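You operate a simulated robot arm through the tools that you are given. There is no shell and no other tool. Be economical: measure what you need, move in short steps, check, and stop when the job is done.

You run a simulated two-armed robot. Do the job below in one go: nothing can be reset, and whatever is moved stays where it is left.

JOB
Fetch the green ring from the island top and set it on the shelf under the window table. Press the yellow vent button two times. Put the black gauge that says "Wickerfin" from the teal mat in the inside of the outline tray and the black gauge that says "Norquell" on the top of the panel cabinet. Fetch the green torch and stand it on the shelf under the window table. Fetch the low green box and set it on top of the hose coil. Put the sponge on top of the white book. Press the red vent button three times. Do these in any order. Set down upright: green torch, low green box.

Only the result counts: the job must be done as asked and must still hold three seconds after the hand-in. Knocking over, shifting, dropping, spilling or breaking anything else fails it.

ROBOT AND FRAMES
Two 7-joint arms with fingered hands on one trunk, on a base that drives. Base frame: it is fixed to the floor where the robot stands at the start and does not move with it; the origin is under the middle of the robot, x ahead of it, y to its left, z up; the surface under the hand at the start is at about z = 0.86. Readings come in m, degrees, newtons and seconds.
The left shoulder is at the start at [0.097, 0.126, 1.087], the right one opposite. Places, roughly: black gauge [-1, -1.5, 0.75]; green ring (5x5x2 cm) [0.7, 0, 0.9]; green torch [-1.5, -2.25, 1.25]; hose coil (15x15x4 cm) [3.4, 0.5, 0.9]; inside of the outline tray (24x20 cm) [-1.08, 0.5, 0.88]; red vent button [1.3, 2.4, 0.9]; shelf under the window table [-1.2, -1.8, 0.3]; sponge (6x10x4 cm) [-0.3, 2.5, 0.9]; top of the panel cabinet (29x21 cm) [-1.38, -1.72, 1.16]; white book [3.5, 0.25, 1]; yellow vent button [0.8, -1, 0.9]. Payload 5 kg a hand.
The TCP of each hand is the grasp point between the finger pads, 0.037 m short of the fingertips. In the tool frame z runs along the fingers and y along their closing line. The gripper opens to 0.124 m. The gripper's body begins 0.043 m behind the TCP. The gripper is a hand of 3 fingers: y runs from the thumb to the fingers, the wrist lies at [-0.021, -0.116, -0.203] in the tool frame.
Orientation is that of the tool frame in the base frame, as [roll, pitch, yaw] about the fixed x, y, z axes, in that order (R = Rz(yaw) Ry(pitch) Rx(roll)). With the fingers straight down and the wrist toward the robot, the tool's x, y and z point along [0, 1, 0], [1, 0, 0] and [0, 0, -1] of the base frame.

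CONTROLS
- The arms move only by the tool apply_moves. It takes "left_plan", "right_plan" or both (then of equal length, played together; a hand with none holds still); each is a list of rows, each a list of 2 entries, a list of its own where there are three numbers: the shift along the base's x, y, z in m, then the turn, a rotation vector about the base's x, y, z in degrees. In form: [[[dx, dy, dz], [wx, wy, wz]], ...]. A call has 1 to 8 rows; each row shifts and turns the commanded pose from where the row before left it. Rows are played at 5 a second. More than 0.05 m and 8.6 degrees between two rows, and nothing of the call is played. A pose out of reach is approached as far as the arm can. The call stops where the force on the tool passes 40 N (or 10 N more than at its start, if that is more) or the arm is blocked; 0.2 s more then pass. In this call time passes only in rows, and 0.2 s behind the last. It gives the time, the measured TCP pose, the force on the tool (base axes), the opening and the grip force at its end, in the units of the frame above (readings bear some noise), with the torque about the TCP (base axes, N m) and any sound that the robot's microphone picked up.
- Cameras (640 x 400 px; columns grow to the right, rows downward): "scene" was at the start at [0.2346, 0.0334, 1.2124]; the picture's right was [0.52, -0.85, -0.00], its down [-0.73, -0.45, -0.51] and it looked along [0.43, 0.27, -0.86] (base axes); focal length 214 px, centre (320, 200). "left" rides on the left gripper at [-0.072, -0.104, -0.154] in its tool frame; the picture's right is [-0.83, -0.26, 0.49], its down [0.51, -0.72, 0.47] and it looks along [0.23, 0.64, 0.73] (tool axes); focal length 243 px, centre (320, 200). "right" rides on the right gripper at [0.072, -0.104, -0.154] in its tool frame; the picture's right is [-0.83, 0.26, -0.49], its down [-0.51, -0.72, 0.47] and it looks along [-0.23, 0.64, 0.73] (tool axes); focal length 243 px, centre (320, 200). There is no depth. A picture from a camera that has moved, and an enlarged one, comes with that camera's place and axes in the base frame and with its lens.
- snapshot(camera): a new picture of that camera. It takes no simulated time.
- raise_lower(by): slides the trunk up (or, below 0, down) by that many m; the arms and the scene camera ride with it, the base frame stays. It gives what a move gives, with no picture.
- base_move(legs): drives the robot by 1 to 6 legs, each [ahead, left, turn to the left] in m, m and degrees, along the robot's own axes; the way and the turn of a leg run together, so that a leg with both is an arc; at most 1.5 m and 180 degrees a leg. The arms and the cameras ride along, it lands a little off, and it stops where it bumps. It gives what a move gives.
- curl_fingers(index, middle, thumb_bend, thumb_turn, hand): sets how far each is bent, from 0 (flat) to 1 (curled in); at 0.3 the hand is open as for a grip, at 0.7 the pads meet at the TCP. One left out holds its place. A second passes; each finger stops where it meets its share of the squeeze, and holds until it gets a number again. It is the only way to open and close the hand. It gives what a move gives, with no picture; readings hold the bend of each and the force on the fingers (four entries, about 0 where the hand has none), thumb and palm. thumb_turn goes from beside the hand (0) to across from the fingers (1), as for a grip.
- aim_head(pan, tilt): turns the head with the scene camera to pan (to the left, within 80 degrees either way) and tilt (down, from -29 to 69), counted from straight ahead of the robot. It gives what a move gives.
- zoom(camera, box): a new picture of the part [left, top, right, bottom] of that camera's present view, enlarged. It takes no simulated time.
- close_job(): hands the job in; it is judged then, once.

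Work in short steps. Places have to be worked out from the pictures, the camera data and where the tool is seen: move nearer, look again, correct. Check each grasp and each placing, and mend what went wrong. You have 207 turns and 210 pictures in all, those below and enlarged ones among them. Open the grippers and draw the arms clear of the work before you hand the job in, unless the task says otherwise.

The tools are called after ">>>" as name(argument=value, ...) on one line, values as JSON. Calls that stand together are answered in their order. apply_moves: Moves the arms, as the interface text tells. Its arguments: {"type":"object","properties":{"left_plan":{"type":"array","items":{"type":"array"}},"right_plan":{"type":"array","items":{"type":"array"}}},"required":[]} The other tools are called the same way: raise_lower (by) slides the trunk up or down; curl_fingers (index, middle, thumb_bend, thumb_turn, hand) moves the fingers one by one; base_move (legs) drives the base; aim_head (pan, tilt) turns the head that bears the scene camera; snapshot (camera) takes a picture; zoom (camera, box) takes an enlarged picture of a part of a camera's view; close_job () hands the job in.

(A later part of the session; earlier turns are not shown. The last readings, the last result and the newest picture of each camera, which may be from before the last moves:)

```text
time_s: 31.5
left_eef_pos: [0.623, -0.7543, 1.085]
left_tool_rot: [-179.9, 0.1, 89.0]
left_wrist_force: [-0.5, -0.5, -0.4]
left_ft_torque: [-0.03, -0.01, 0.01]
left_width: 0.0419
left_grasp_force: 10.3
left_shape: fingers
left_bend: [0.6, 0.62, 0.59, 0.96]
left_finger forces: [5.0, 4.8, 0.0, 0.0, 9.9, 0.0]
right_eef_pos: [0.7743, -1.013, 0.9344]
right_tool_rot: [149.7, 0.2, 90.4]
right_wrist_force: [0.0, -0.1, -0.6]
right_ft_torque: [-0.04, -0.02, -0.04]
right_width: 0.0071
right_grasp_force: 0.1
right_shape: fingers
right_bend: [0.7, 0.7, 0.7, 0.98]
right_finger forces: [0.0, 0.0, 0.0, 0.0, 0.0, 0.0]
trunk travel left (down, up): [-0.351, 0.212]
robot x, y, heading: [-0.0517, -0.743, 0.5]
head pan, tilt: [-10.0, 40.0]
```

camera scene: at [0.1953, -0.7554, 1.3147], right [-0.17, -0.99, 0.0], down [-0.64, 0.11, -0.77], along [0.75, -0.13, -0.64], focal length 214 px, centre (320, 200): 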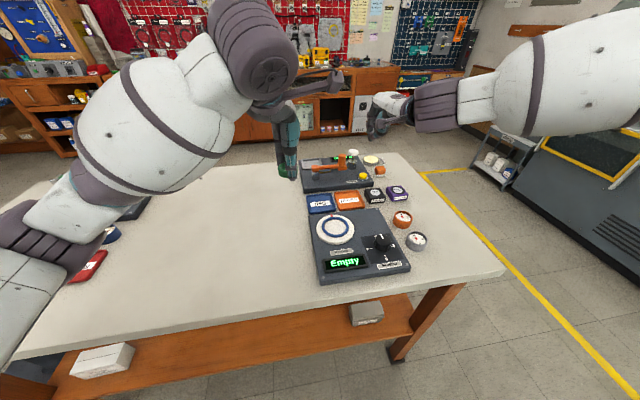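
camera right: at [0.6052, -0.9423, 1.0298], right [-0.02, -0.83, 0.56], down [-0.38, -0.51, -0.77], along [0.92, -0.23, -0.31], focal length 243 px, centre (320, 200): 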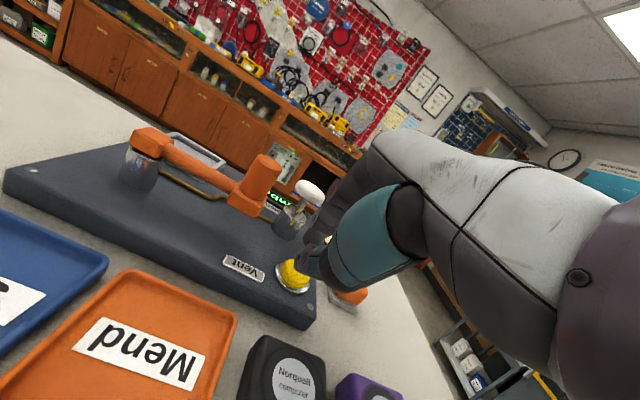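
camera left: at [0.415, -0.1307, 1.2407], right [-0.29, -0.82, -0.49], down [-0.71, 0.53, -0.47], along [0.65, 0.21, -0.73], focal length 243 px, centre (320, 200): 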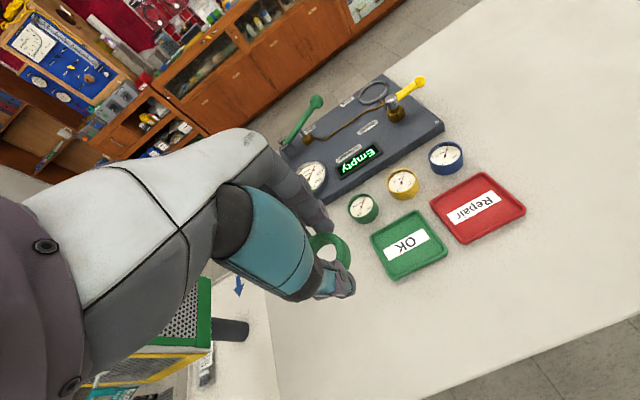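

>>> apply_moves(right_plan=[[[0, 0, -0.005], [0, 0, 0]], [[0, 0, -0.005], [0, 0, 0]], [[0, 0, -0.004], [0, 0, 0]]])

>>> zoom(camera="scene", box=[330, 130, 410, 180])

>>> zoom(camera="right", box=[200, 180, 440, 330])

```text
time_s: 32.3
left_eef_pos: [0.6216, -0.7541, 1.0858]
left_tool_rot: [180.0, 0.1, 88.9]
left_wrist_force: [-0.1, -0.4, 0.2]
left_ft_torque: [0.0, -0.02, 0.02]
left_width: 0.0419
left_grasp_force: 9.5
left_shape: fingers
left_bend: [0.6, 0.62, 0.59, 0.96]
left_finger forces: [5.1, 4.8, 0.0, 0.0, 9.8, 0.0]
right_eef_pos: [0.7732, -1.0137, 0.923]
right_tool_rot: [149.6, 0.3, 90.3]
right_wrist_force: [-4.9, -0.3, 8.1]
right_ft_torque: [0.04, 0.11, 0.02]
right_width: 0.0047
right_grasp_force: 5.0
right_shape: fingers
right_bend: [0.7, 0.7, 0.71, 0.98]
right_finger forces: [0.0, 0.0, 0.1, 0.0, 10.1, 0.0]
trunk travel left (down, up): [-0.351, 0.212]
robot x, y, heading: [-0.0535, -0.7428, 0.4]
head pan, tilt: [-10.0, 40.0]
heard: click
```

```text
8.00 times, centred on (370, 155) of scene
camera zoom: at [0.1914, -0.7548, 1.3155], right [-0.17, -0.99, 0.0], down [-0.63, 0.11, -0.77], along [0.76, -0.13, -0.64], focal length 1716 px, centre (-80, 560)
```

zoom: 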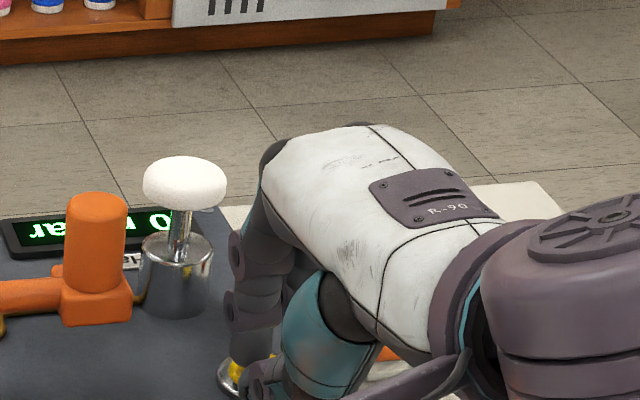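

```text
2.67 times, centred on (320, 255) of right
camera zoom: at [0.6038, -0.9412, 1.0012], right [-0.02, -0.83, 0.56], down [-0.38, -0.51, -0.77], along [0.92, -0.23, -0.31], focal length 647 px, centre (320, 53)
```

zoom: 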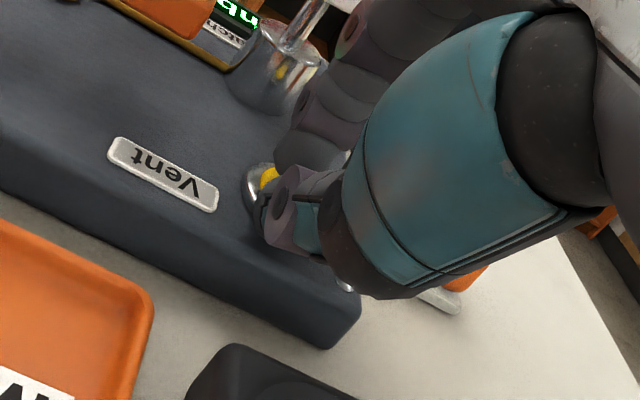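

One click. Release fully, then press the second time.

>>> apply_moves(right_plan=[[[0, 0, 0.012], [0, 0, 0]], [[0, 0, 0.012], [0, 0, 0]], [[0, 0, 0], [0, 0, 0]]])

>>> apply_moves(right_plan=[[[0, 0, -0.01], [0, 0, 0]], [[0, 0, -0.006], [0, 0, 0]], [[0, 0, -0.004], [0, 0, 0]], [[0, 0, -0.004], [0, 0, 0]]])

>>> apply_moves(right_plan=[[[0, 0, 0.02], [0, 0, 0]], [[0, 0, 0.02], [0, 0, 0]], [[-0.02, 0, 0.04], [0, 0, 0]], [[-0.02, 0, 0.04], [0, 0, 0]]])

```text
time_s: 33.1
left_eef_pos: [0.6229, -0.7542, 1.0853]
left_tool_rot: [-180.0, 0.1, 88.9]
left_wrist_force: [-0.1, 0.1, 0.3]
left_ft_torque: [-0.03, 0.02, 0.0]
left_width: 0.0416
left_grasp_force: 9.7
left_shape: fingers
left_bend: [0.6, 0.62, 0.59, 0.96]
left_finger forces: [5.1, 4.8, 0.0, 0.1, 9.8, 0.0]
right_eef_pos: [0.7733, -1.0132, 0.9451]
right_tool_rot: [149.7, 0.3, 90.3]
right_wrist_force: [0.0, 0.5, -0.3]
right_ft_torque: [0.02, 0.0, -0.02]
right_width: 0.0071
right_grasp_force: 0.0
right_shape: fingers
right_bend: [0.7, 0.7, 0.7, 0.97]
right_finger forces: [0.0, 0.1, 0.0, 0.1, 0.1, 0.1]
trunk travel left (down, up): [-0.351, 0.212]
robot x, y, heading: [-0.0518, -0.7431, 0.3]
head pan, tilt: [-10.0, 40.0]
```

```text
time_s: 34.1
left_eef_pos: [0.6211, -0.7537, 1.0863]
left_tool_rot: [180.0, 0.1, 89.0]
left_wrist_force: [0.8, -0.5, -0.9]
left_ft_torque: [0.0, 0.01, 0.0]
left_width: 0.0419
left_grasp_force: 9.9
left_shape: fingers
left_bend: [0.6, 0.62, 0.59, 0.96]
left_finger forces: [5.1, 4.8, 0.1, 0.0, 9.9, 0.0]
right_eef_pos: [0.7714, -1.0136, 0.9233]
right_tool_rot: [149.7, 0.2, 90.4]
right_wrist_force: [-3.5, -0.4, 6.8]
right_ft_torque: [0.11, 0.11, 0.0]
right_width: 0.0048
right_grasp_force: 4.3
right_shape: fingers
right_bend: [0.7, 0.7, 0.71, 0.98]
right_finger forces: [0.0, 0.1, 0.0, 0.0, 9.4, 0.1]
trunk travel left (down, up): [-0.351, 0.212]
robot x, y, heading: [-0.0511, -0.7423, 0.3]
head pan, tilt: [-10.0, 40.0]
```

```text
time_s: 35.1
left_eef_pos: [0.6203, -0.7538, 1.0868]
left_tool_rot: [179.9, 0.0, 89.0]
left_wrist_force: [-0.6, 0.1, -1.0]
left_ft_torque: [-0.05, -0.03, 0.0]
left_width: 0.0418
left_grasp_force: 9.7
left_shape: fingers
left_bend: [0.6, 0.62, 0.59, 0.96]
left_finger forces: [4.9, 4.8, 0.2, 0.0, 9.9, 0.0]
right_eef_pos: [0.7336, -1.0128, 1.0414]
right_tool_rot: [149.6, 0.3, 90.4]
right_wrist_force: [0.0, 0.2, -0.1]
right_ft_torque: [0.02, -0.06, 0.01]
right_width: 0.007
right_grasp_force: 0.0
right_shape: fingers
right_bend: [0.7, 0.7, 0.7, 0.97]
right_finger forces: [0.0, 0.0, 0.0, 0.0, 0.0, 0.1]
trunk travel left (down, up): [-0.351, 0.212]
robot x, y, heading: [-0.0489, -0.7448, 0.7]
head pan, tilt: [-10.0, 40.0]
```

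No click was heard the second time (lighter force), so it did not register; press again slightly deeper.

>>> apply_moves(right_plan=[[[0.02, 0, -0.04], [0, 0, 0]], [[0.02, 0, -0.04], [0, 0, 0]], [[0, 0, -0.02], [0, 0, 0]], [[0, 0, -0.012], [0, 0, 0]], [[0, 0, -0.006], [0, 0, 0]]])

>>> apply_moves(right_plan=[[[0, 0, -0.004], [0, 0, 0]]])

```text
time_s: 36.3
left_eef_pos: [0.6218, -0.7537, 1.0863]
left_tool_rot: [-179.9, 0.1, 88.8]
left_wrist_force: [-0.1, 0.9, 0.7]
left_ft_torque: [0.0, -0.03, 0.03]
left_width: 0.0417
left_grasp_force: 9.9
left_shape: fingers
left_bend: [0.6, 0.62, 0.59, 0.96]
left_finger forces: [4.8, 4.8, 0.1, 0.0, 9.9, 0.0]
right_eef_pos: [0.7739, -1.0135, 0.9239]
right_tool_rot: [149.5, 0.3, 90.3]
right_wrist_force: [-1.5, 0.1, 2.7]
right_ft_torque: [0.02, 0.04, 0.02]
right_width: 0.0063
right_grasp_force: 1.3
right_shape: fingers
right_bend: [0.7, 0.7, 0.7, 0.98]
right_finger forces: [0.0, 0.1, 0.0, 0.1, 2.6, 0.0]
trunk travel left (down, up): [-0.351, 0.212]
robot x, y, heading: [-0.048, -0.7458, 0.5]
head pan, tilt: [-10.0, 40.0]
heard: click
```

```text
time_s: 36.7
left_eef_pos: [0.6208, -0.7544, 1.0874]
left_tool_rot: [179.9, 0.1, 88.9]
left_wrist_force: [0.5, 1.0, -0.1]
left_ft_torque: [0.0, -0.01, 0.03]
left_width: 0.0417
left_grasp_force: 10.1
left_shape: fingers
left_bend: [0.6, 0.62, 0.59, 0.96]
left_finger forces: [5.0, 4.8, 0.0, 0.0, 9.8, 0.0]
right_eef_pos: [0.7718, -1.0126, 0.9216]
right_tool_rot: [149.5, 0.1, 90.4]
right_wrist_force: [-7.6, -1.7, 11.7]
right_ft_torque: [0.09, 0.19, 0.06]
right_width: 0.0038
right_grasp_force: 8.5
right_shape: fingers
right_bend: [0.7, 0.7, 0.71, 0.98]
right_finger forces: [0.0, 0.0, 0.1, 0.0, 15.4, 0.1]
trunk travel left (down, up): [-0.351, 0.212]
robot x, y, heading: [-0.0496, -0.7446, 0.5]
head pan, tilt: [-10.0, 40.0]
```

Second click heard. Lift away and look at the panel's display.

>>> apply_moves(right_plan=[[[0, 0, 0.03], [0, 0, 0]], [[-0.02, 0, 0.045], [0, 0, 0]], [[-0.03, -0.02, 0.035], [0, 0, 0]], [[-0.04, -0.02, 0.02], [0, 0, 0]]])

>>> zoom(camera="scene", box=[290, 130, 410, 205])

```text
refused: row 3 steps farther than a row can; nothing moved
```

```text
5.33 times, centred on (350, 168) of scene
camera zoom: at [0.1908, -0.7548, 1.3157], right [-0.17, -0.99, 0.0], down [-0.63, 0.11, -0.77], along [0.76, -0.13, -0.64], focal length 1144 px, centre (160, 373)
```

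zoom: 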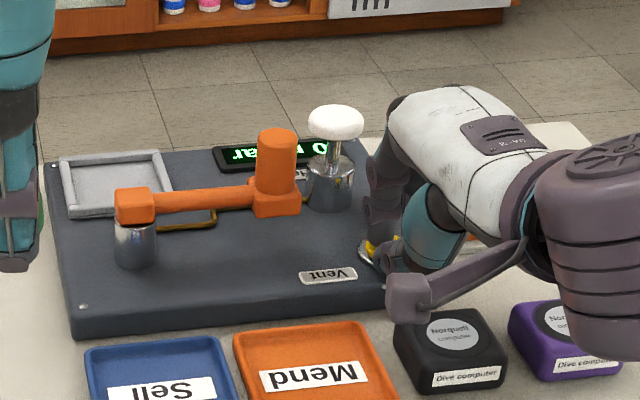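

>>> apply_moves(right_plan=[[[0, 0, 0.03], [0, 0, 0]], [[-0.02, 0, 0.04], [0, 0, 0]], [[-0.03, -0.02, 0.03], [0, 0, 0]], [[-0.04, -0.02, 0.02], [0, 0, 0]], [[-0.04, -0.02, 0.02], [0, 0, 0]]])

>>> snapshot(camera="right")

```text
time_s: 37.9
left_eef_pos: [0.6201, -0.7549, 1.0868]
left_tool_rot: [179.9, -0.1, 88.9]
left_wrist_force: [-0.3, -0.3, -0.1]
left_ft_torque: [-0.01, -0.04, 0.03]
left_width: 0.0419
left_grasp_force: 9.8
left_shape: fingers
left_bend: [0.6, 0.62, 0.59, 0.96]
left_finger forces: [5.0, 4.8, 0.0, 0.1, 9.9, 0.1]
right_eef_pos: [0.6436, -1.074, 1.0599]
right_tool_rot: [149.6, 0.2, 90.4]
right_wrist_force: [-2.0, -0.1, 0.1]
right_ft_torque: [0.03, 0.0, -0.01]
right_width: 0.007
right_grasp_force: 0.1
right_shape: fingers
right_bend: [0.7, 0.7, 0.7, 0.98]
right_finger forces: [0.0, 0.1, 0.1, 0.1, 0.0, 0.1]
trunk travel left (down, up): [-0.351, 0.212]
robot x, y, heading: [-0.0521, -0.7416, 0.5]
head pan, tilt: [-10.0, 40.0]
```

```text
177 pictures are left
camera right: at [0.473, -1.0015, 1.1385], right [-0.02, -0.83, 0.56], down [-0.38, -0.51, -0.77], along [0.92, -0.23, -0.31], focal length 243 px, centre (320, 200)
```

right: 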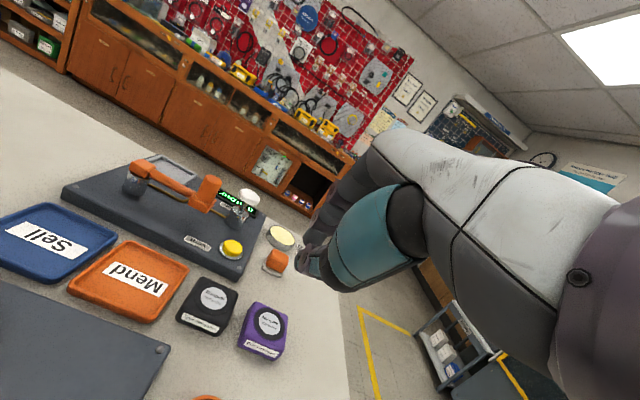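

Two clicks done. Back off from the island and look to the right/rear.

>>> base_move(legs=[[-0.4, 0, 0]])

>>> aim_head(pan=-80, tilt=20)

>>> snapshot(camera="scene")

```text
time_s: 40.4
left_eef_pos: [0.2191, -0.7566, 1.0853]
left_tool_rot: [-179.9, 0.1, 89.1]
left_wrist_force: [-0.4, -0.6, -0.2]
left_ft_torque: [-0.01, 0.03, -0.01]
left_width: 0.042
left_grasp_force: 10.4
left_shape: fingers
left_bend: [0.6, 0.62, 0.59, 0.96]
left_finger forces: [4.9, 4.8, 0.0, 0.1, 9.9, 0.0]
right_eef_pos: [0.2429, -1.075, 1.0586]
right_tool_rot: [149.7, 0.2, 90.4]
right_wrist_force: [0.5, -0.2, -0.1]
right_ft_torque: [-0.02, 0.03, 0.01]
right_width: 0.0066
right_grasp_force: 0.0
right_shape: fingers
right_bend: [0.7, 0.7, 0.7, 0.98]
right_finger forces: [0.0, 0.0, 0.0, 0.0, 0.0, 0.0]
trunk travel left (down, up): [-0.351, 0.212]
robot x, y, heading: [-0.4574, -0.7449, 0.5]
head pan, tilt: [-10.0, 40.0]
```

```text
time_s: 41.8
left_eef_pos: [0.2202, -0.757, 1.0849]
left_tool_rot: [-180.0, 0.1, 89.1]
left_wrist_force: [-0.4, 0.2, -0.4]
left_ft_torque: [-0.02, 0.01, 0.0]
left_width: 0.0413
left_grasp_force: 9.6
left_shape: fingers
left_bend: [0.6, 0.62, 0.59, 0.96]
left_finger forces: [4.9, 4.8, 0.0, 0.1, 9.8, 0.1]
right_eef_pos: [0.2421, -1.0759, 1.0593]
right_tool_rot: [149.7, 0.2, 90.4]
right_wrist_force: [-0.8, 0.3, -0.1]
right_ft_torque: [0.0, 0.0, 0.02]
right_width: 0.0067
right_grasp_force: 0.1
right_shape: fingers
right_bend: [0.7, 0.7, 0.7, 0.98]
right_finger forces: [0.1, 0.0, 0.0, 0.1, 0.0, 0.0]
trunk travel left (down, up): [-0.351, 0.212]
robot x, y, heading: [-0.4561, -0.7449, 0.2]
head pan, tilt: [-80.0, 20.0]
```

```text
176 pictures are left
camera scene: at [-0.2766, -0.8354, 1.3465], right [-0.98, -0.18, 0.0], down [-0.06, 0.34, -0.94], along [0.17, -0.92, -0.34], focal length 214 px, centre (320, 200)
```

scene: 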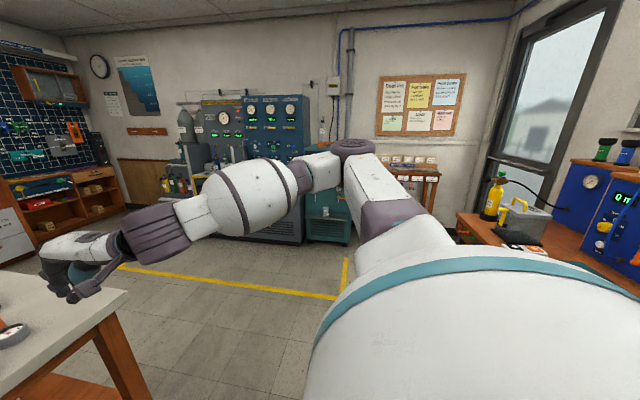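

Turn right toward the window table and look.

>>> base_move(legs=[[0, 0, -110]])

>>> aim_head(pan=-20, tilt=25)

>>> snapshot(camera="scene")

```text
time_s: 46.9
left_eef_pos: [-0.7142, -1.3664, 1.0853]
left_tool_rot: [-179.9, 0.1, -22.7]
left_wrist_force: [-0.7, -0.2, 0.3]
left_ft_torque: [-0.03, 0.0, -0.01]
left_width: 0.0412
left_grasp_force: 9.4
left_shape: fingers
left_bend: [0.6, 0.62, 0.59, 0.96]
left_finger forces: [4.9, 4.5, 0.1, 0.0, 9.0, 0.1]
right_eef_pos: [-1.0179, -1.2698, 1.0586]
right_tool_rot: [149.7, 0.3, -21.3]
right_wrist_force: [-0.4, 0.0, 0.3]
right_ft_torque: [0.0, 0.01, 0.02]
right_width: 0.0071
right_grasp_force: 0.1
right_shape: fingers
right_bend: [0.7, 0.7, 0.7, 0.98]
right_finger forces: [0.1, 0.1, 0.0, 0.0, 0.1, 0.1]
trunk travel left (down, up): [-0.351, 0.212]
robot x, y, heading: [-0.4583, -0.7407, -111.3]
head pan, tilt: [-80.0, 20.0]
```

```text
time_s: 48.2
left_eef_pos: [-0.7149, -1.366, 1.0843]
left_tool_rot: [-179.9, 0.1, -22.8]
left_wrist_force: [-0.4, -0.5, -0.2]
left_ft_torque: [0.04, -0.01, 0.01]
left_width: 0.0412
left_grasp_force: 9.0
left_shape: fingers
left_bend: [0.6, 0.62, 0.59, 0.96]
left_finger forces: [4.8, 4.5, 0.1, 0.0, 8.9, 0.1]
right_eef_pos: [-1.0201, -1.2701, 1.0582]
right_tool_rot: [149.6, 0.3, -21.5]
right_wrist_force: [1.2, 0.7, -0.4]
right_ft_torque: [0.02, 0.0, 0.01]
right_width: 0.0067
right_grasp_force: 0.0
right_shape: fingers
right_bend: [0.7, 0.7, 0.7, 0.98]
right_finger forces: [0.1, 0.0, 0.1, 0.0, 0.0, 0.0]
trunk travel left (down, up): [-0.351, 0.212]
robot x, y, heading: [-0.4536, -0.7432, -111.2]
head pan, tilt: [-20.0, 25.0]
```

```text
175 pictures are left
camera scene: at [-0.5712, -0.9623, 1.3384], right [-0.75, 0.66, 0.0], down [0.28, 0.32, -0.91], along [-0.6, -0.68, -0.42], focal length 214 px, centre (320, 200)
```

scene: 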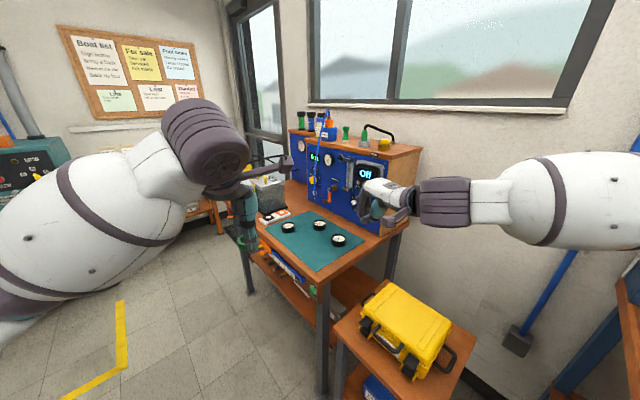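

>>> zoom(camera="scene", box=[220, 90, 460, 240])

>>> zoom(camera="scene", box=[220, 190, 460, 340])

```text
2.67 times, centred on (340, 165) of scene
camera zoom: at [-0.5712, -0.9623, 1.3384], right [-0.75, 0.66, 0.0], down [0.28, 0.32, -0.91], along [-0.6, -0.68, -0.42], focal length 572 px, centre (267, 293)
```

zoom: 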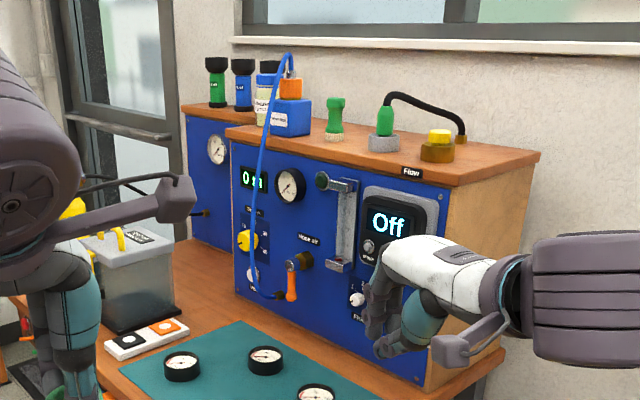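

```text
2.67 times, centred on (340, 265) of scene
camera zoom: at [-0.5712, -0.9623, 1.3384], right [-0.75, 0.66, 0.0], down [0.28, 0.32, -0.91], along [-0.6, -0.68, -0.42], focal length 572 px, centre (267, 27)
```

zoom: 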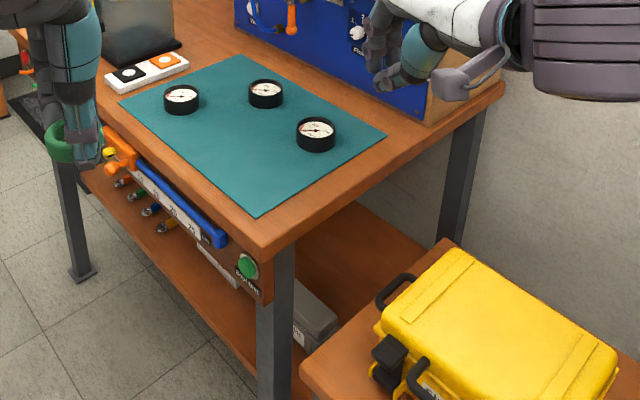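

Green torch is the leftmost on the far cabinet (≈[-1.53,-2.25,1.22]); gauges lie on the mat near [-1.07,-1.79], [-1.21,-1.69], [-1.19,-1.53]. I drive to face the table squarely.

>>> base_move(legs=[[0, 0.25, 0], [0, 0, -68.8]])

>>> base_move(legs=[[0, 0.9, 0]])

>>> aim_head(pan=0, tilt=30)

>>> snapshot(camera="scene")

```text
time_s: 54.0
left_eef_pos: [-0.8995, -0.8198, 1.0852]
left_tool_rot: [-179.9, 0.1, -91.3]
left_wrist_force: [0.0, -0.1, 0.7]
left_ft_torque: [-0.01, 0.02, -0.01]
left_width: 0.0409
left_grasp_force: 8.7
left_shape: fingers
left_bend: [0.6, 0.62, 0.59, 0.96]
left_finger forces: [4.6, 4.2, 0.0, 0.1, 8.7, 0.1]
right_eef_pos: [-0.9194, -0.5004, 1.0586]
right_tool_rot: [149.7, 0.3, -90.0]
right_wrist_force: [0.4, 0.4, -0.1]
right_ft_torque: [-0.03, -0.03, 0.03]
right_width: 0.0067
right_grasp_force: 0.1
right_shape: fingers
right_bend: [0.7, 0.7, 0.7, 0.98]
right_finger forces: [0.0, 0.1, 0.0, 0.0, 0.1, 0.0]
trunk travel left (down, up): [-0.351, 0.212]
robot x, y, heading: [-0.226, -0.8332, -180.0]
head pan, tilt: [-20.0, 25.0]
```

```text
time_s: 62.2
left_eef_pos: [-0.9009, -1.7051, 1.0848]
left_tool_rot: [-179.9, 0.0, -92.0]
left_wrist_force: [0.3, 0.6, -1.1]
left_ft_torque: [0.02, 0.02, 0.03]
left_width: 0.0406
left_grasp_force: 9.1
left_shape: fingers
left_bend: [0.6, 0.62, 0.59, 0.96]
left_finger forces: [4.6, 4.2, 0.0, 0.0, 8.6, 0.0]
right_eef_pos: [-0.919, -1.3876, 1.0592]
right_tool_rot: [149.7, 0.2, -90.7]
right_wrist_force: [0.8, 1.1, -0.4]
right_ft_torque: [0.01, 0.02, -0.02]
right_width: 0.0067
right_grasp_force: 0.1
right_shape: fingers
right_bend: [0.7, 0.7, 0.7, 0.98]
right_finger forces: [0.0, 0.0, 0.1, 0.0, 0.0, 0.0]
trunk travel left (down, up): [-0.351, 0.212]
robot x, y, heading: [-0.2308, -1.7288, 179.4]
head pan, tilt: [-20.0, 25.0]
```

```text
time_s: 63.0
left_eef_pos: [-0.9007, -1.7063, 1.0857]
left_tool_rot: [-179.8, 0.1, -92.0]
left_wrist_force: [-0.7, -0.2, 0.1]
left_ft_torque: [0.01, 0.0, 0.0]
left_width: 0.041
left_grasp_force: 8.7
left_shape: fingers
left_bend: [0.6, 0.62, 0.59, 0.96]
left_finger forces: [4.6, 4.1, 0.0, 0.0, 8.6, 0.0]
right_eef_pos: [-0.9195, -1.3867, 1.0584]
right_tool_rot: [149.6, 0.3, -90.7]
right_wrist_force: [-0.5, 0.4, 0.1]
right_ft_torque: [0.0, -0.02, -0.01]
right_width: 0.0066
right_grasp_force: 0.1
right_shape: fingers
right_bend: [0.7, 0.7, 0.7, 0.98]
right_finger forces: [0.0, 0.0, 0.0, 0.1, 0.0, 0.0]
trunk travel left (down, up): [-0.351, 0.212]
robot x, y, heading: [-0.227, -1.7267, 179.8]
head pan, tilt: [0.0, 30.0]
```

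```text
172 pictures are left
camera scene: at [-0.4756, -1.7271, 1.3305], right [0.01, 1.0, 0.0], down [0.5, -0.01, -0.87], along [-0.87, 0.01, -0.5], focal length 214 px, centre (320, 200)
```

scene: 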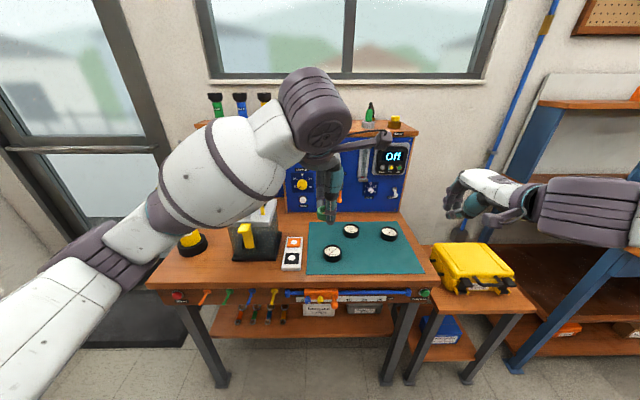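

>>> zoom(camera="scene", box=[280, 210, 440, 310])

>>> zoom(camera="scene", box=[150, 250, 440, 400])

>>> zoom(camera="scene", box=[180, 80, 440, 210])

```text
4.00 times, centred on (360, 260) of scene
camera zoom: at [-0.4756, -1.7271, 1.3305], right [0.01, 1.0, 0.0], down [0.5, -0.01, -0.87], along [-0.87, 0.01, -0.5], focal length 858 px, centre (160, -40)
```

zoom: 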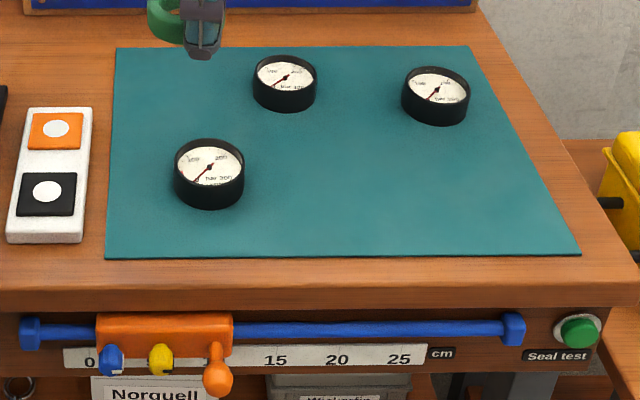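

```text
2.21 times, centred on (295, 325) of scene
camera zoom: at [-0.4756, -1.7271, 1.3305], right [0.01, 1.0, 0.0], down [0.5, -0.01, -0.87], along [-0.87, 0.01, -0.5], focal length 473 px, centre (375, -76)
```

zoom: 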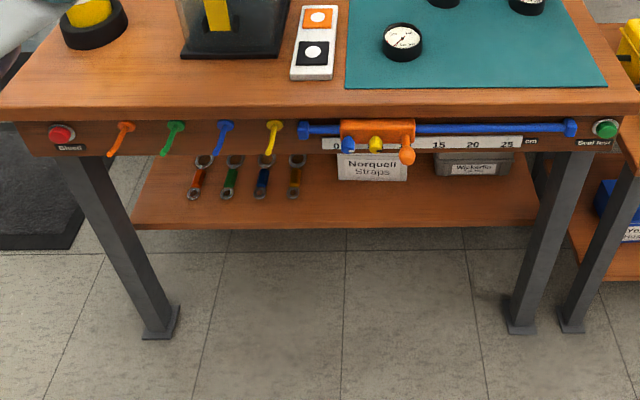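

```text
2.46 times, centred on (310, 145) of scene
camera zoom: at [-0.4756, -1.7271, 1.3305], right [0.01, 1.0, 0.0], down [0.5, -0.01, -0.87], along [-0.87, 0.01, -0.5], focal length 528 px, centre (345, 335)
```

zoom: 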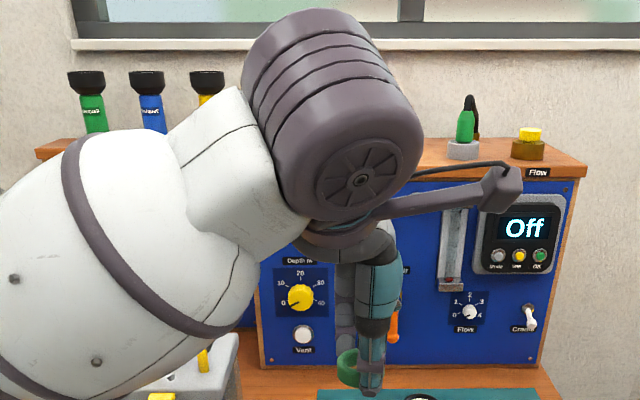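

Zoom hard on each gauge to read the names.

>>> zoom(camera="scene", box=[320, 240, 344, 264])

>>> zoom(camera="scene", box=[339, 220, 363, 240])

>>> zoom(camera="scene", box=[376, 223, 400, 243])

```text
16.00 times, centred on (332, 252) of scene
camera zoom: at [-0.4756, -1.7271, 1.3305], right [0.01, 1.0, 0.0], down [0.5, -0.01, -0.87], along [-0.87, 0.01, -0.5], focal length 3432 px, centre (128, -632)
```

zoom: 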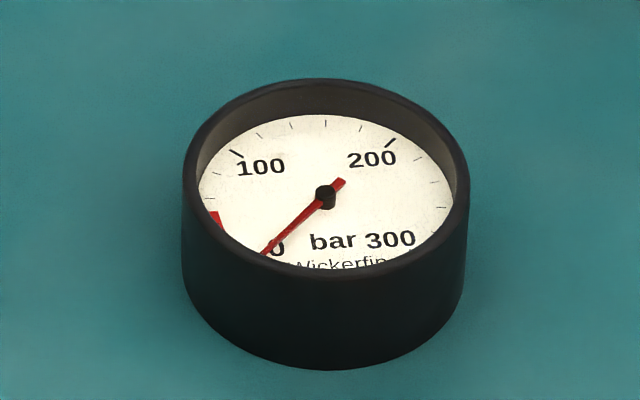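

```text
16.00 times, centred on (351, 230) of scene
camera zoom: at [-0.4756, -1.7271, 1.3305], right [0.01, 1.0, 0.0], down [0.5, -0.01, -0.87], along [-0.87, 0.01, -0.5], focal length 3432 px, centre (-176, -280)
```

zoom: 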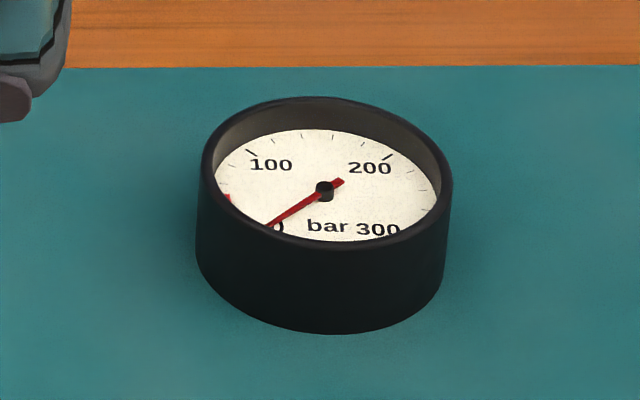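

```text
16.00 times, centred on (388, 233) of scene
camera zoom: at [-0.4756, -1.7271, 1.3305], right [0.01, 1.0, 0.0], down [0.5, -0.01, -0.87], along [-0.87, 0.01, -0.5], focal length 3432 px, centre (-768, -328)
```

zoom: 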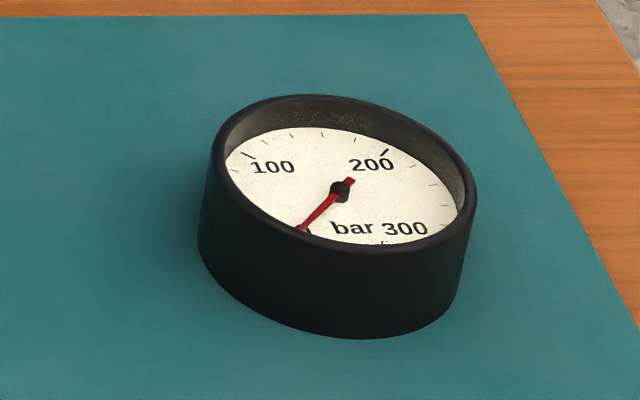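

A says Wickerfin; B and C need a steeper view. Raise the trunk and move in a bit.

>>> raise_lower(by=0.2)

>>> base_move(legs=[[0.12, 0, 0]])

>>> aim_head(pan=-5, tilt=50)

>>> snapshot(camera="scene")

```text
time_s: 65.2
left_eef_pos: [-0.9014, -1.7055, 1.2835]
left_tool_rot: [-179.8, 0.1, -92.0]
left_wrist_force: [0.0, 0.2, -0.8]
left_ft_torque: [0.0, 0.01, 0.04]
left_width: 0.0412
left_grasp_force: 8.8
left_shape: fingers
left_bend: [0.6, 0.62, 0.59, 0.96]
left_finger forces: [4.6, 4.3, 0.1, 0.1, 8.6, 0.0]
right_eef_pos: [-0.9192, -1.3875, 1.2567]
right_tool_rot: [149.9, 0.3, -90.7]
right_wrist_force: [-0.5, 0.1, 0.3]
right_ft_torque: [0.04, 0.0, -0.06]
right_width: 0.0065
right_grasp_force: 0.0
right_shape: fingers
right_bend: [0.7, 0.7, 0.7, 0.98]
right_finger forces: [0.0, 0.1, 0.0, 0.0, 0.0, 0.0]
trunk travel left (down, up): [-0.551, 0.012]
robot x, y, heading: [-0.2269, -1.7291, 179.3]
head pan, tilt: [0.0, 30.0]
```

```text
time_s: 66.4
left_eef_pos: [-1.0153, -1.7043, 1.2886]
left_tool_rot: [179.8, 0.1, -91.9]
left_wrist_force: [0.4, -0.5, 0.4]
left_ft_torque: [-0.02, 0.03, -0.01]
left_width: 0.0411
left_grasp_force: 8.3
left_shape: fingers
left_bend: [0.6, 0.62, 0.59, 0.96]
left_finger forces: [4.7, 4.3, 0.0, 0.1, 8.7, 0.1]
right_eef_pos: [-1.0331, -1.387, 1.2622]
right_tool_rot: [149.3, 0.3, -90.6]
right_wrist_force: [0.1, 0.3, 0.1]
right_ft_torque: [0.0, 0.0, 0.03]
right_width: 0.0067
right_grasp_force: 0.1
right_shape: fingers
right_bend: [0.7, 0.7, 0.7, 0.98]
right_finger forces: [0.0, 0.0, 0.0, 0.0, 0.0, 0.0]
trunk travel left (down, up): [-0.551, 0.012]
robot x, y, heading: [-0.343, -1.7277, 179.4]
head pan, tilt: [0.0, 30.0]
```

```text
time_s: 67.2
left_eef_pos: [-1.0209, -1.7044, 1.2847]
left_tool_rot: [-179.9, 0.1, -92.0]
left_wrist_force: [0.1, 0.4, -0.8]
left_ft_torque: [0.0, 0.0, 0.02]
left_width: 0.0409
left_grasp_force: 8.8
left_shape: fingers
left_bend: [0.6, 0.62, 0.59, 0.96]
left_finger forces: [4.7, 4.4, 0.0, 0.1, 8.7, 0.0]
right_eef_pos: [-1.0386, -1.3869, 1.2566]
right_tool_rot: [149.8, 0.3, -90.7]
right_wrist_force: [0.0, 0.0, -0.2]
right_ft_torque: [-0.02, 0.02, -0.01]
right_width: 0.0069
right_grasp_force: 0.1
right_shape: fingers
right_bend: [0.7, 0.7, 0.7, 0.98]
right_finger forces: [0.0, 0.1, 0.1, 0.1, 0.0, 0.0]
trunk travel left (down, up): [-0.551, 0.012]
robot x, y, heading: [-0.3474, -1.7287, 179.5]
head pan, tilt: [-5.0, 50.0]
```

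```text
165 pictures are left
camera scene: at [-0.4676, -1.7206, 1.5314], right [0.1, 1.0, 0.0], down [0.76, -0.07, -0.64], along [-0.64, 0.06, -0.77], focal length 214 px, centre (320, 200)
```

scene: 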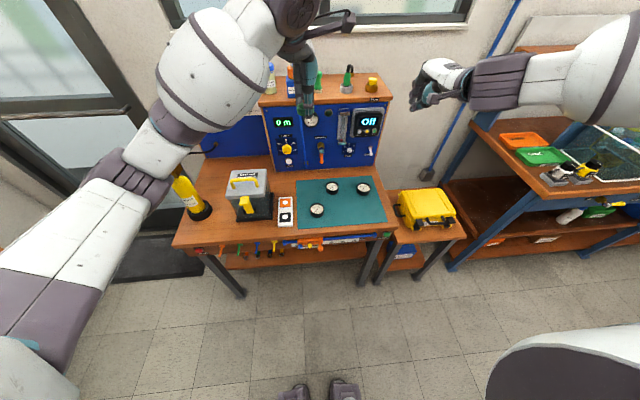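

>>> zoom(camera="scene", box=[352, 177, 376, 197])

>>> zoom(camera="scene", box=[322, 177, 346, 197])

>>> zoom(camera="scene", box=[240, 60, 400, 160])

>>> zoom(camera="scene", box=[480, 120, 640, 220])

```text
16.00 times, centred on (364, 187) of scene
camera zoom: at [-0.4676, -1.7206, 1.5314], right [0.1, 1.0, 0.0], down [0.76, -0.07, -0.64], along [-0.64, 0.06, -0.77], focal length 3432 px, centre (-384, 408)
```

zoom: 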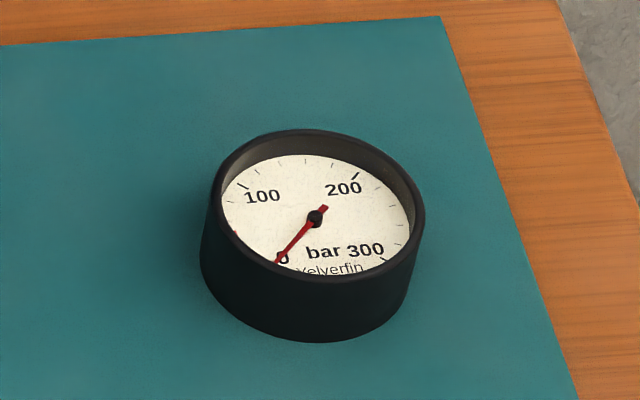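

```text
16.00 times, centred on (334, 187) of scene
camera zoom: at [-0.4676, -1.7206, 1.5314], right [0.1, 1.0, 0.0], down [0.76, -0.07, -0.64], along [-0.64, 0.06, -0.77], focal length 3432 px, centre (96, 408)
```

zoom: 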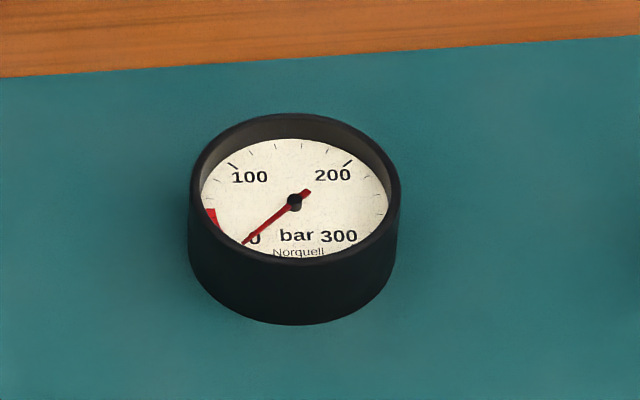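

```text
4.00 times, centred on (320, 110) of scene
camera zoom: at [-0.4676, -1.7206, 1.5314], right [0.1, 1.0, 0.0], down [0.76, -0.07, -0.64], along [-0.64, 0.06, -0.77], focal length 858 px, centre (320, 560)
```

zoom: 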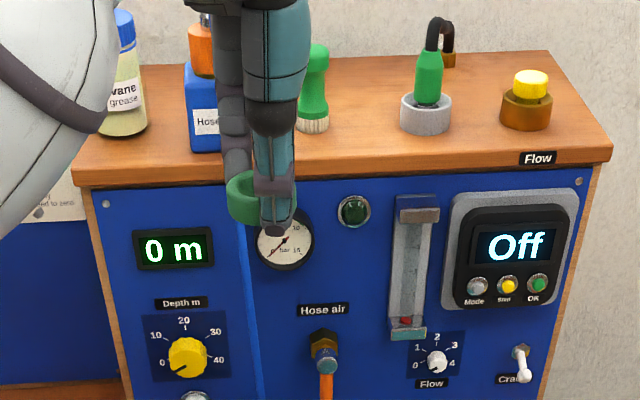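

```text
4.00 times, centred on (560, 170) of scene
camera zoom: at [-0.4676, -1.7206, 1.5314], right [0.1, 1.0, 0.0], down [0.76, -0.07, -0.64], along [-0.64, 0.06, -0.77], focal length 858 px, centre (-640, 320)
```

zoom: 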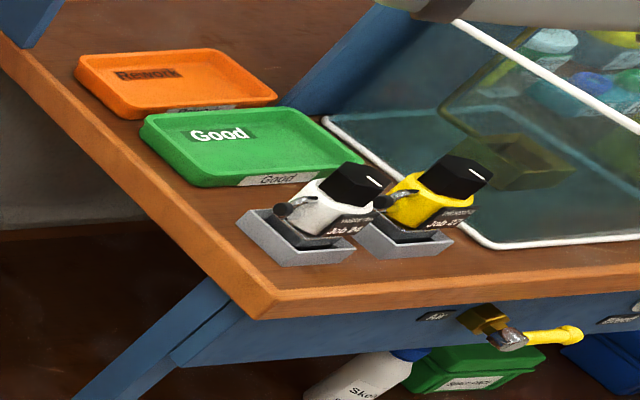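

Identified: A [-1.07,-1.79] = Wickerfin, B [-1.21,-1.69] = Norquell, C = Yelverfin. First the ring: back off, then lower the trunk to reach the shelf.

>>> base_move(legs=[[-0.25, 0.1, 0]])

>>> raise_lower(by=-0.5)

>>> aim_head(pan=0, tilt=30)

>>> snapshot(camera="scene")

```text
time_s: 69.2
left_eef_pos: [-0.7705, -1.8058, 1.2837]
left_tool_rot: [-179.9, 0.1, -92.1]
left_wrist_force: [-0.1, -0.8, -0.1]
left_ft_torque: [-0.01, -0.01, 0.04]
left_width: 0.041
left_grasp_force: 8.5
left_shape: fingers
left_bend: [0.6, 0.62, 0.59, 0.96]
left_finger forces: [4.6, 4.4, 0.0, 0.1, 8.8, 0.0]
right_eef_pos: [-0.7892, -1.4884, 1.2561]
right_tool_rot: [149.9, 0.2, -90.6]
right_wrist_force: [-0.5, -0.5, -1.0]
right_ft_torque: [-0.04, 0.02, -0.01]
right_width: 0.0067
right_grasp_force: 0.1
right_shape: fingers
right_bend: [0.7, 0.7, 0.7, 0.98]
right_finger forces: [0.1, 0.0, 0.0, 0.0, 0.0, 0.0]
trunk travel left (down, up): [-0.551, 0.012]
robot x, y, heading: [-0.0962, -1.835, 179.4]
head pan, tilt: [-5.0, 50.0]
```

```text
refused: -0.5 is not a number from -0.4 to 0.4
```

```text
time_s: 70.0
left_eef_pos: [-0.7675, -1.8077, 1.2862]
left_tool_rot: [-180.0, 0.1, -92.0]
left_wrist_force: [0.5, -0.1, 0.5]
left_ft_torque: [0.02, 0.01, 0.0]
left_width: 0.0413
left_grasp_force: 9.0
left_shape: fingers
left_bend: [0.6, 0.62, 0.59, 0.96]
left_finger forces: [4.7, 4.3, 0.0, 0.0, 8.7, 0.1]
right_eef_pos: [-0.7855, -1.4885, 1.2588]
right_tool_rot: [149.6, 0.3, -90.6]
right_wrist_force: [0.4, 0.3, -0.5]
right_ft_torque: [-0.03, 0.03, -0.04]
right_width: 0.0066
right_grasp_force: 0.1
right_shape: fingers
right_bend: [0.7, 0.7, 0.7, 0.98]
right_finger forces: [0.0, 0.0, 0.0, 0.1, 0.1, 0.0]
trunk travel left (down, up): [-0.551, 0.012]
robot x, y, heading: [-0.0964, -1.8315, 179.5]
head pan, tilt: [0.0, 30.0]
```

```text
160 pictures are left
camera scene: at [-0.2279, -1.8303, 1.5613], right [0.01, 1.0, 0.0], down [0.5, 0.0, -0.87], along [-0.87, 0.01, -0.5], focal length 214 px, centre (320, 200)
```

scene: 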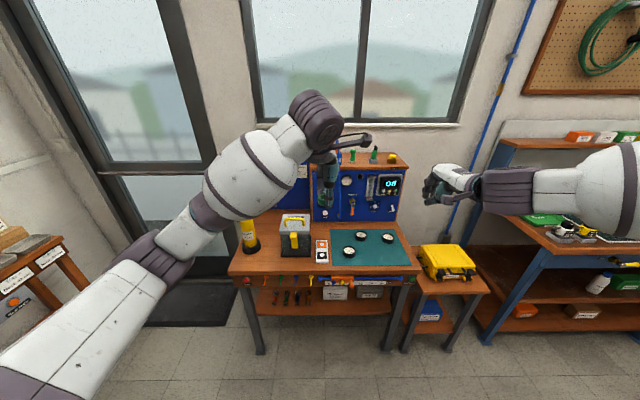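

>>> raise_lower(by=-0.4)

>>> raise_lower(by=-0.14)

>>> snapshot(camera="scene")

```text
time_s: 73.8
left_eef_pos: [-0.7693, -1.8079, 0.8877]
left_tool_rot: [179.9, 0.1, -91.9]
left_wrist_force: [0.4, 0.9, -0.1]
left_ft_torque: [-0.02, 0.0, -0.01]
left_width: 0.0407
left_grasp_force: 8.5
left_shape: fingers
left_bend: [0.6, 0.62, 0.59, 0.96]
left_finger forces: [4.7, 4.3, 0.1, 0.0, 8.7, 0.0]
right_eef_pos: [-0.7873, -1.4882, 0.8583]
right_tool_rot: [149.7, 0.3, -90.7]
right_wrist_force: [-0.1, -0.2, 0.4]
right_ft_torque: [0.02, 0.01, 0.0]
right_width: 0.0069
right_grasp_force: 0.1
right_shape: fingers
right_bend: [0.7, 0.7, 0.7, 0.98]
right_finger forces: [0.0, 0.0, 0.0, 0.0, 0.0, 0.1]
trunk travel left (down, up): [-0.151, 0.412]
robot x, y, heading: [-0.0973, -1.8326, 179.1]
head pan, tilt: [0.0, 30.0]
```

```text
time_s: 75.5
left_eef_pos: [-0.7693, -1.8071, 0.7456]
left_tool_rot: [179.9, 0.0, -92.0]
left_wrist_force: [-0.2, -0.5, 0.1]
left_ft_torque: [0.02, 0.03, 0.01]
left_width: 0.0407
left_grasp_force: 8.9
left_shape: fingers
left_bend: [0.6, 0.62, 0.59, 0.96]
left_finger forces: [4.7, 4.3, 0.1, 0.1, 8.7, 0.0]
right_eef_pos: [-0.7885, -1.4897, 0.7231]
right_tool_rot: [149.8, 0.2, -90.6]
right_wrist_force: [-0.4, -1.1, -0.4]
right_ft_torque: [0.0, -0.01, -0.01]
right_width: 0.0067
right_grasp_force: 0.0
right_shape: fingers
right_bend: [0.7, 0.7, 0.7, 0.98]
right_finger forces: [0.0, 0.0, 0.0, 0.0, 0.0, 0.0]
trunk travel left (down, up): [-0.011, 0.552]
robot x, y, heading: [-0.0944, -1.8303, 179.6]
head pan, tilt: [0.0, 30.0]
```

```text
159 pictures are left
camera scene: at [-0.4497, -1.8278, 0.969], right [0.01, 1.0, 0.0], down [0.5, 0.0, -0.87], along [-0.87, 0.01, -0.5], focal length 214 px, centre (320, 200)
```

scene: 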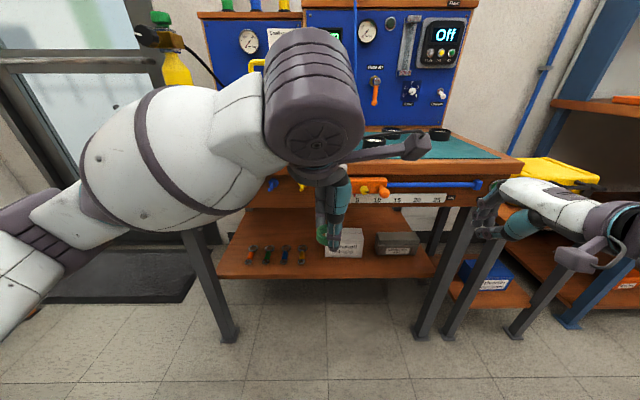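

>>> zoom(camera="scene", box=[190, 180, 450, 310])

```text
2.46 times, centred on (320, 245) of scene
camera zoom: at [-0.4497, -1.8278, 0.969], right [0.01, 1.0, 0.0], down [0.5, 0.0, -0.87], along [-0.87, 0.01, -0.5], focal length 528 px, centre (320, 89)
```

zoom: 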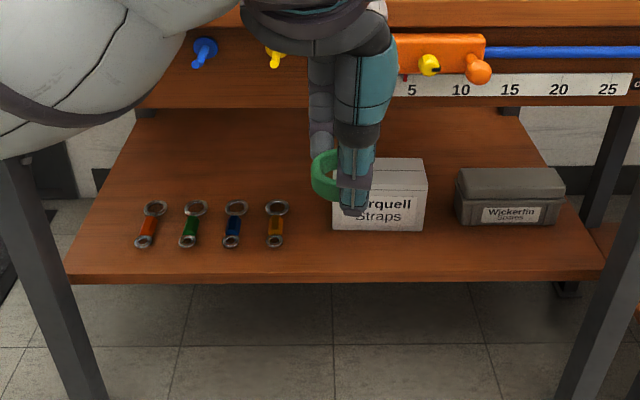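

Shelf view is clear: I'll set the ring at ≈[-1.07,-1.84] between the wrenches and the straps box. Lower and tilt the left hand in front of the table first.

>>> apply_moves(left_plan=[[[0, -0.005, -0.04], [0, 8, 0]], [[0, -0.005, -0.04], [0, 8, 0]], [[0, -0.005, -0.04], [0, 8, 0]], [[0, -0.005, -0.04], [0, 8, 0]], [[0, -0.005, -0.04], [0, 8, 0]], [[0, -0.004, -0.04], [0, 0, 0]], [[0, 0, -0.04], [0, 0, 0]], [[0, 0, -0.04], [0, 0, 0]]])

>>> snapshot(camera="scene")

>>> snapshot(camera="left")

```text
time_s: 77.3
left_eef_pos: [-0.7705, -1.8382, 0.4245]
left_tool_rot: [140.0, -1.3, -91.6]
left_wrist_force: [0.5, 0.5, -1.5]
left_ft_torque: [0.01, -0.01, 0.02]
left_width: 0.0407
left_grasp_force: 8.8
left_shape: fingers
left_bend: [0.61, 0.62, 0.59, 0.96]
left_finger forces: [4.6, 4.3, 0.0, 0.1, 8.4, 0.1]
right_eef_pos: [-0.7888, -1.4885, 0.723]
right_tool_rot: [149.9, 0.2, -90.6]
right_wrist_force: [0.0, 0.8, 0.2]
right_ft_torque: [0.01, -0.03, -0.01]
right_width: 0.0064
right_grasp_force: 0.0
right_shape: fingers
right_bend: [0.7, 0.7, 0.7, 0.98]
right_finger forces: [0.0, 0.0, 0.0, 0.0, 0.1, 0.0]
trunk travel left (down, up): [-0.011, 0.552]
robot x, y, heading: [-0.0933, -1.8324, 179.8]
head pan, tilt: [0.0, 30.0]
```

```text
157 pictures are left
camera scene: at [-0.45, -1.8275, 0.969], right [0.01, 1.0, 0.0], down [0.5, -0.01, -0.87], along [-0.87, 0.01, -0.5], focal length 214 px, centre (320, 200)
```

scene: 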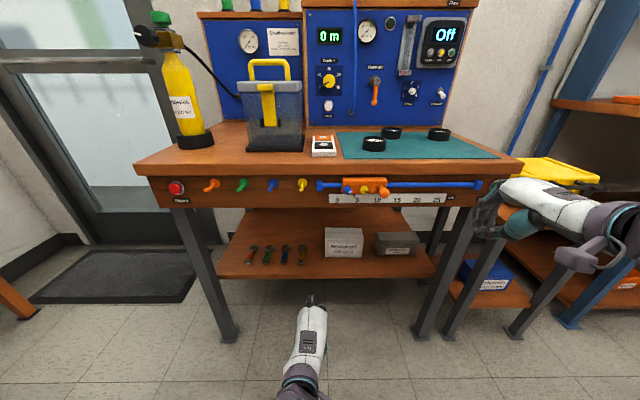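

```text
156 pictures are left
camera left: at [-0.5901, -1.768, 0.4756], right [-0.09, 0.82, -0.56], down [0.24, -0.53, -0.81], along [-0.97, -0.21, -0.14], focal length 243 px, centre (320, 200)
```

left: 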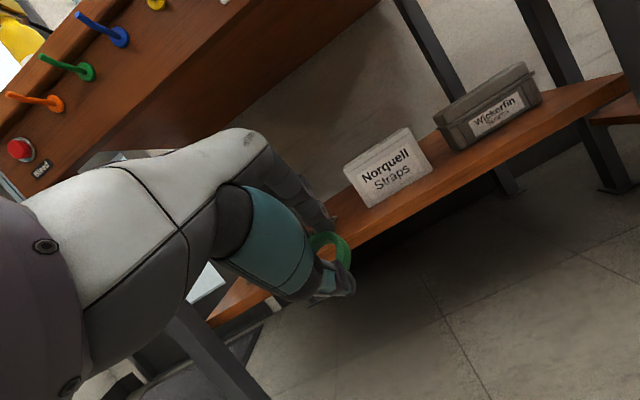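

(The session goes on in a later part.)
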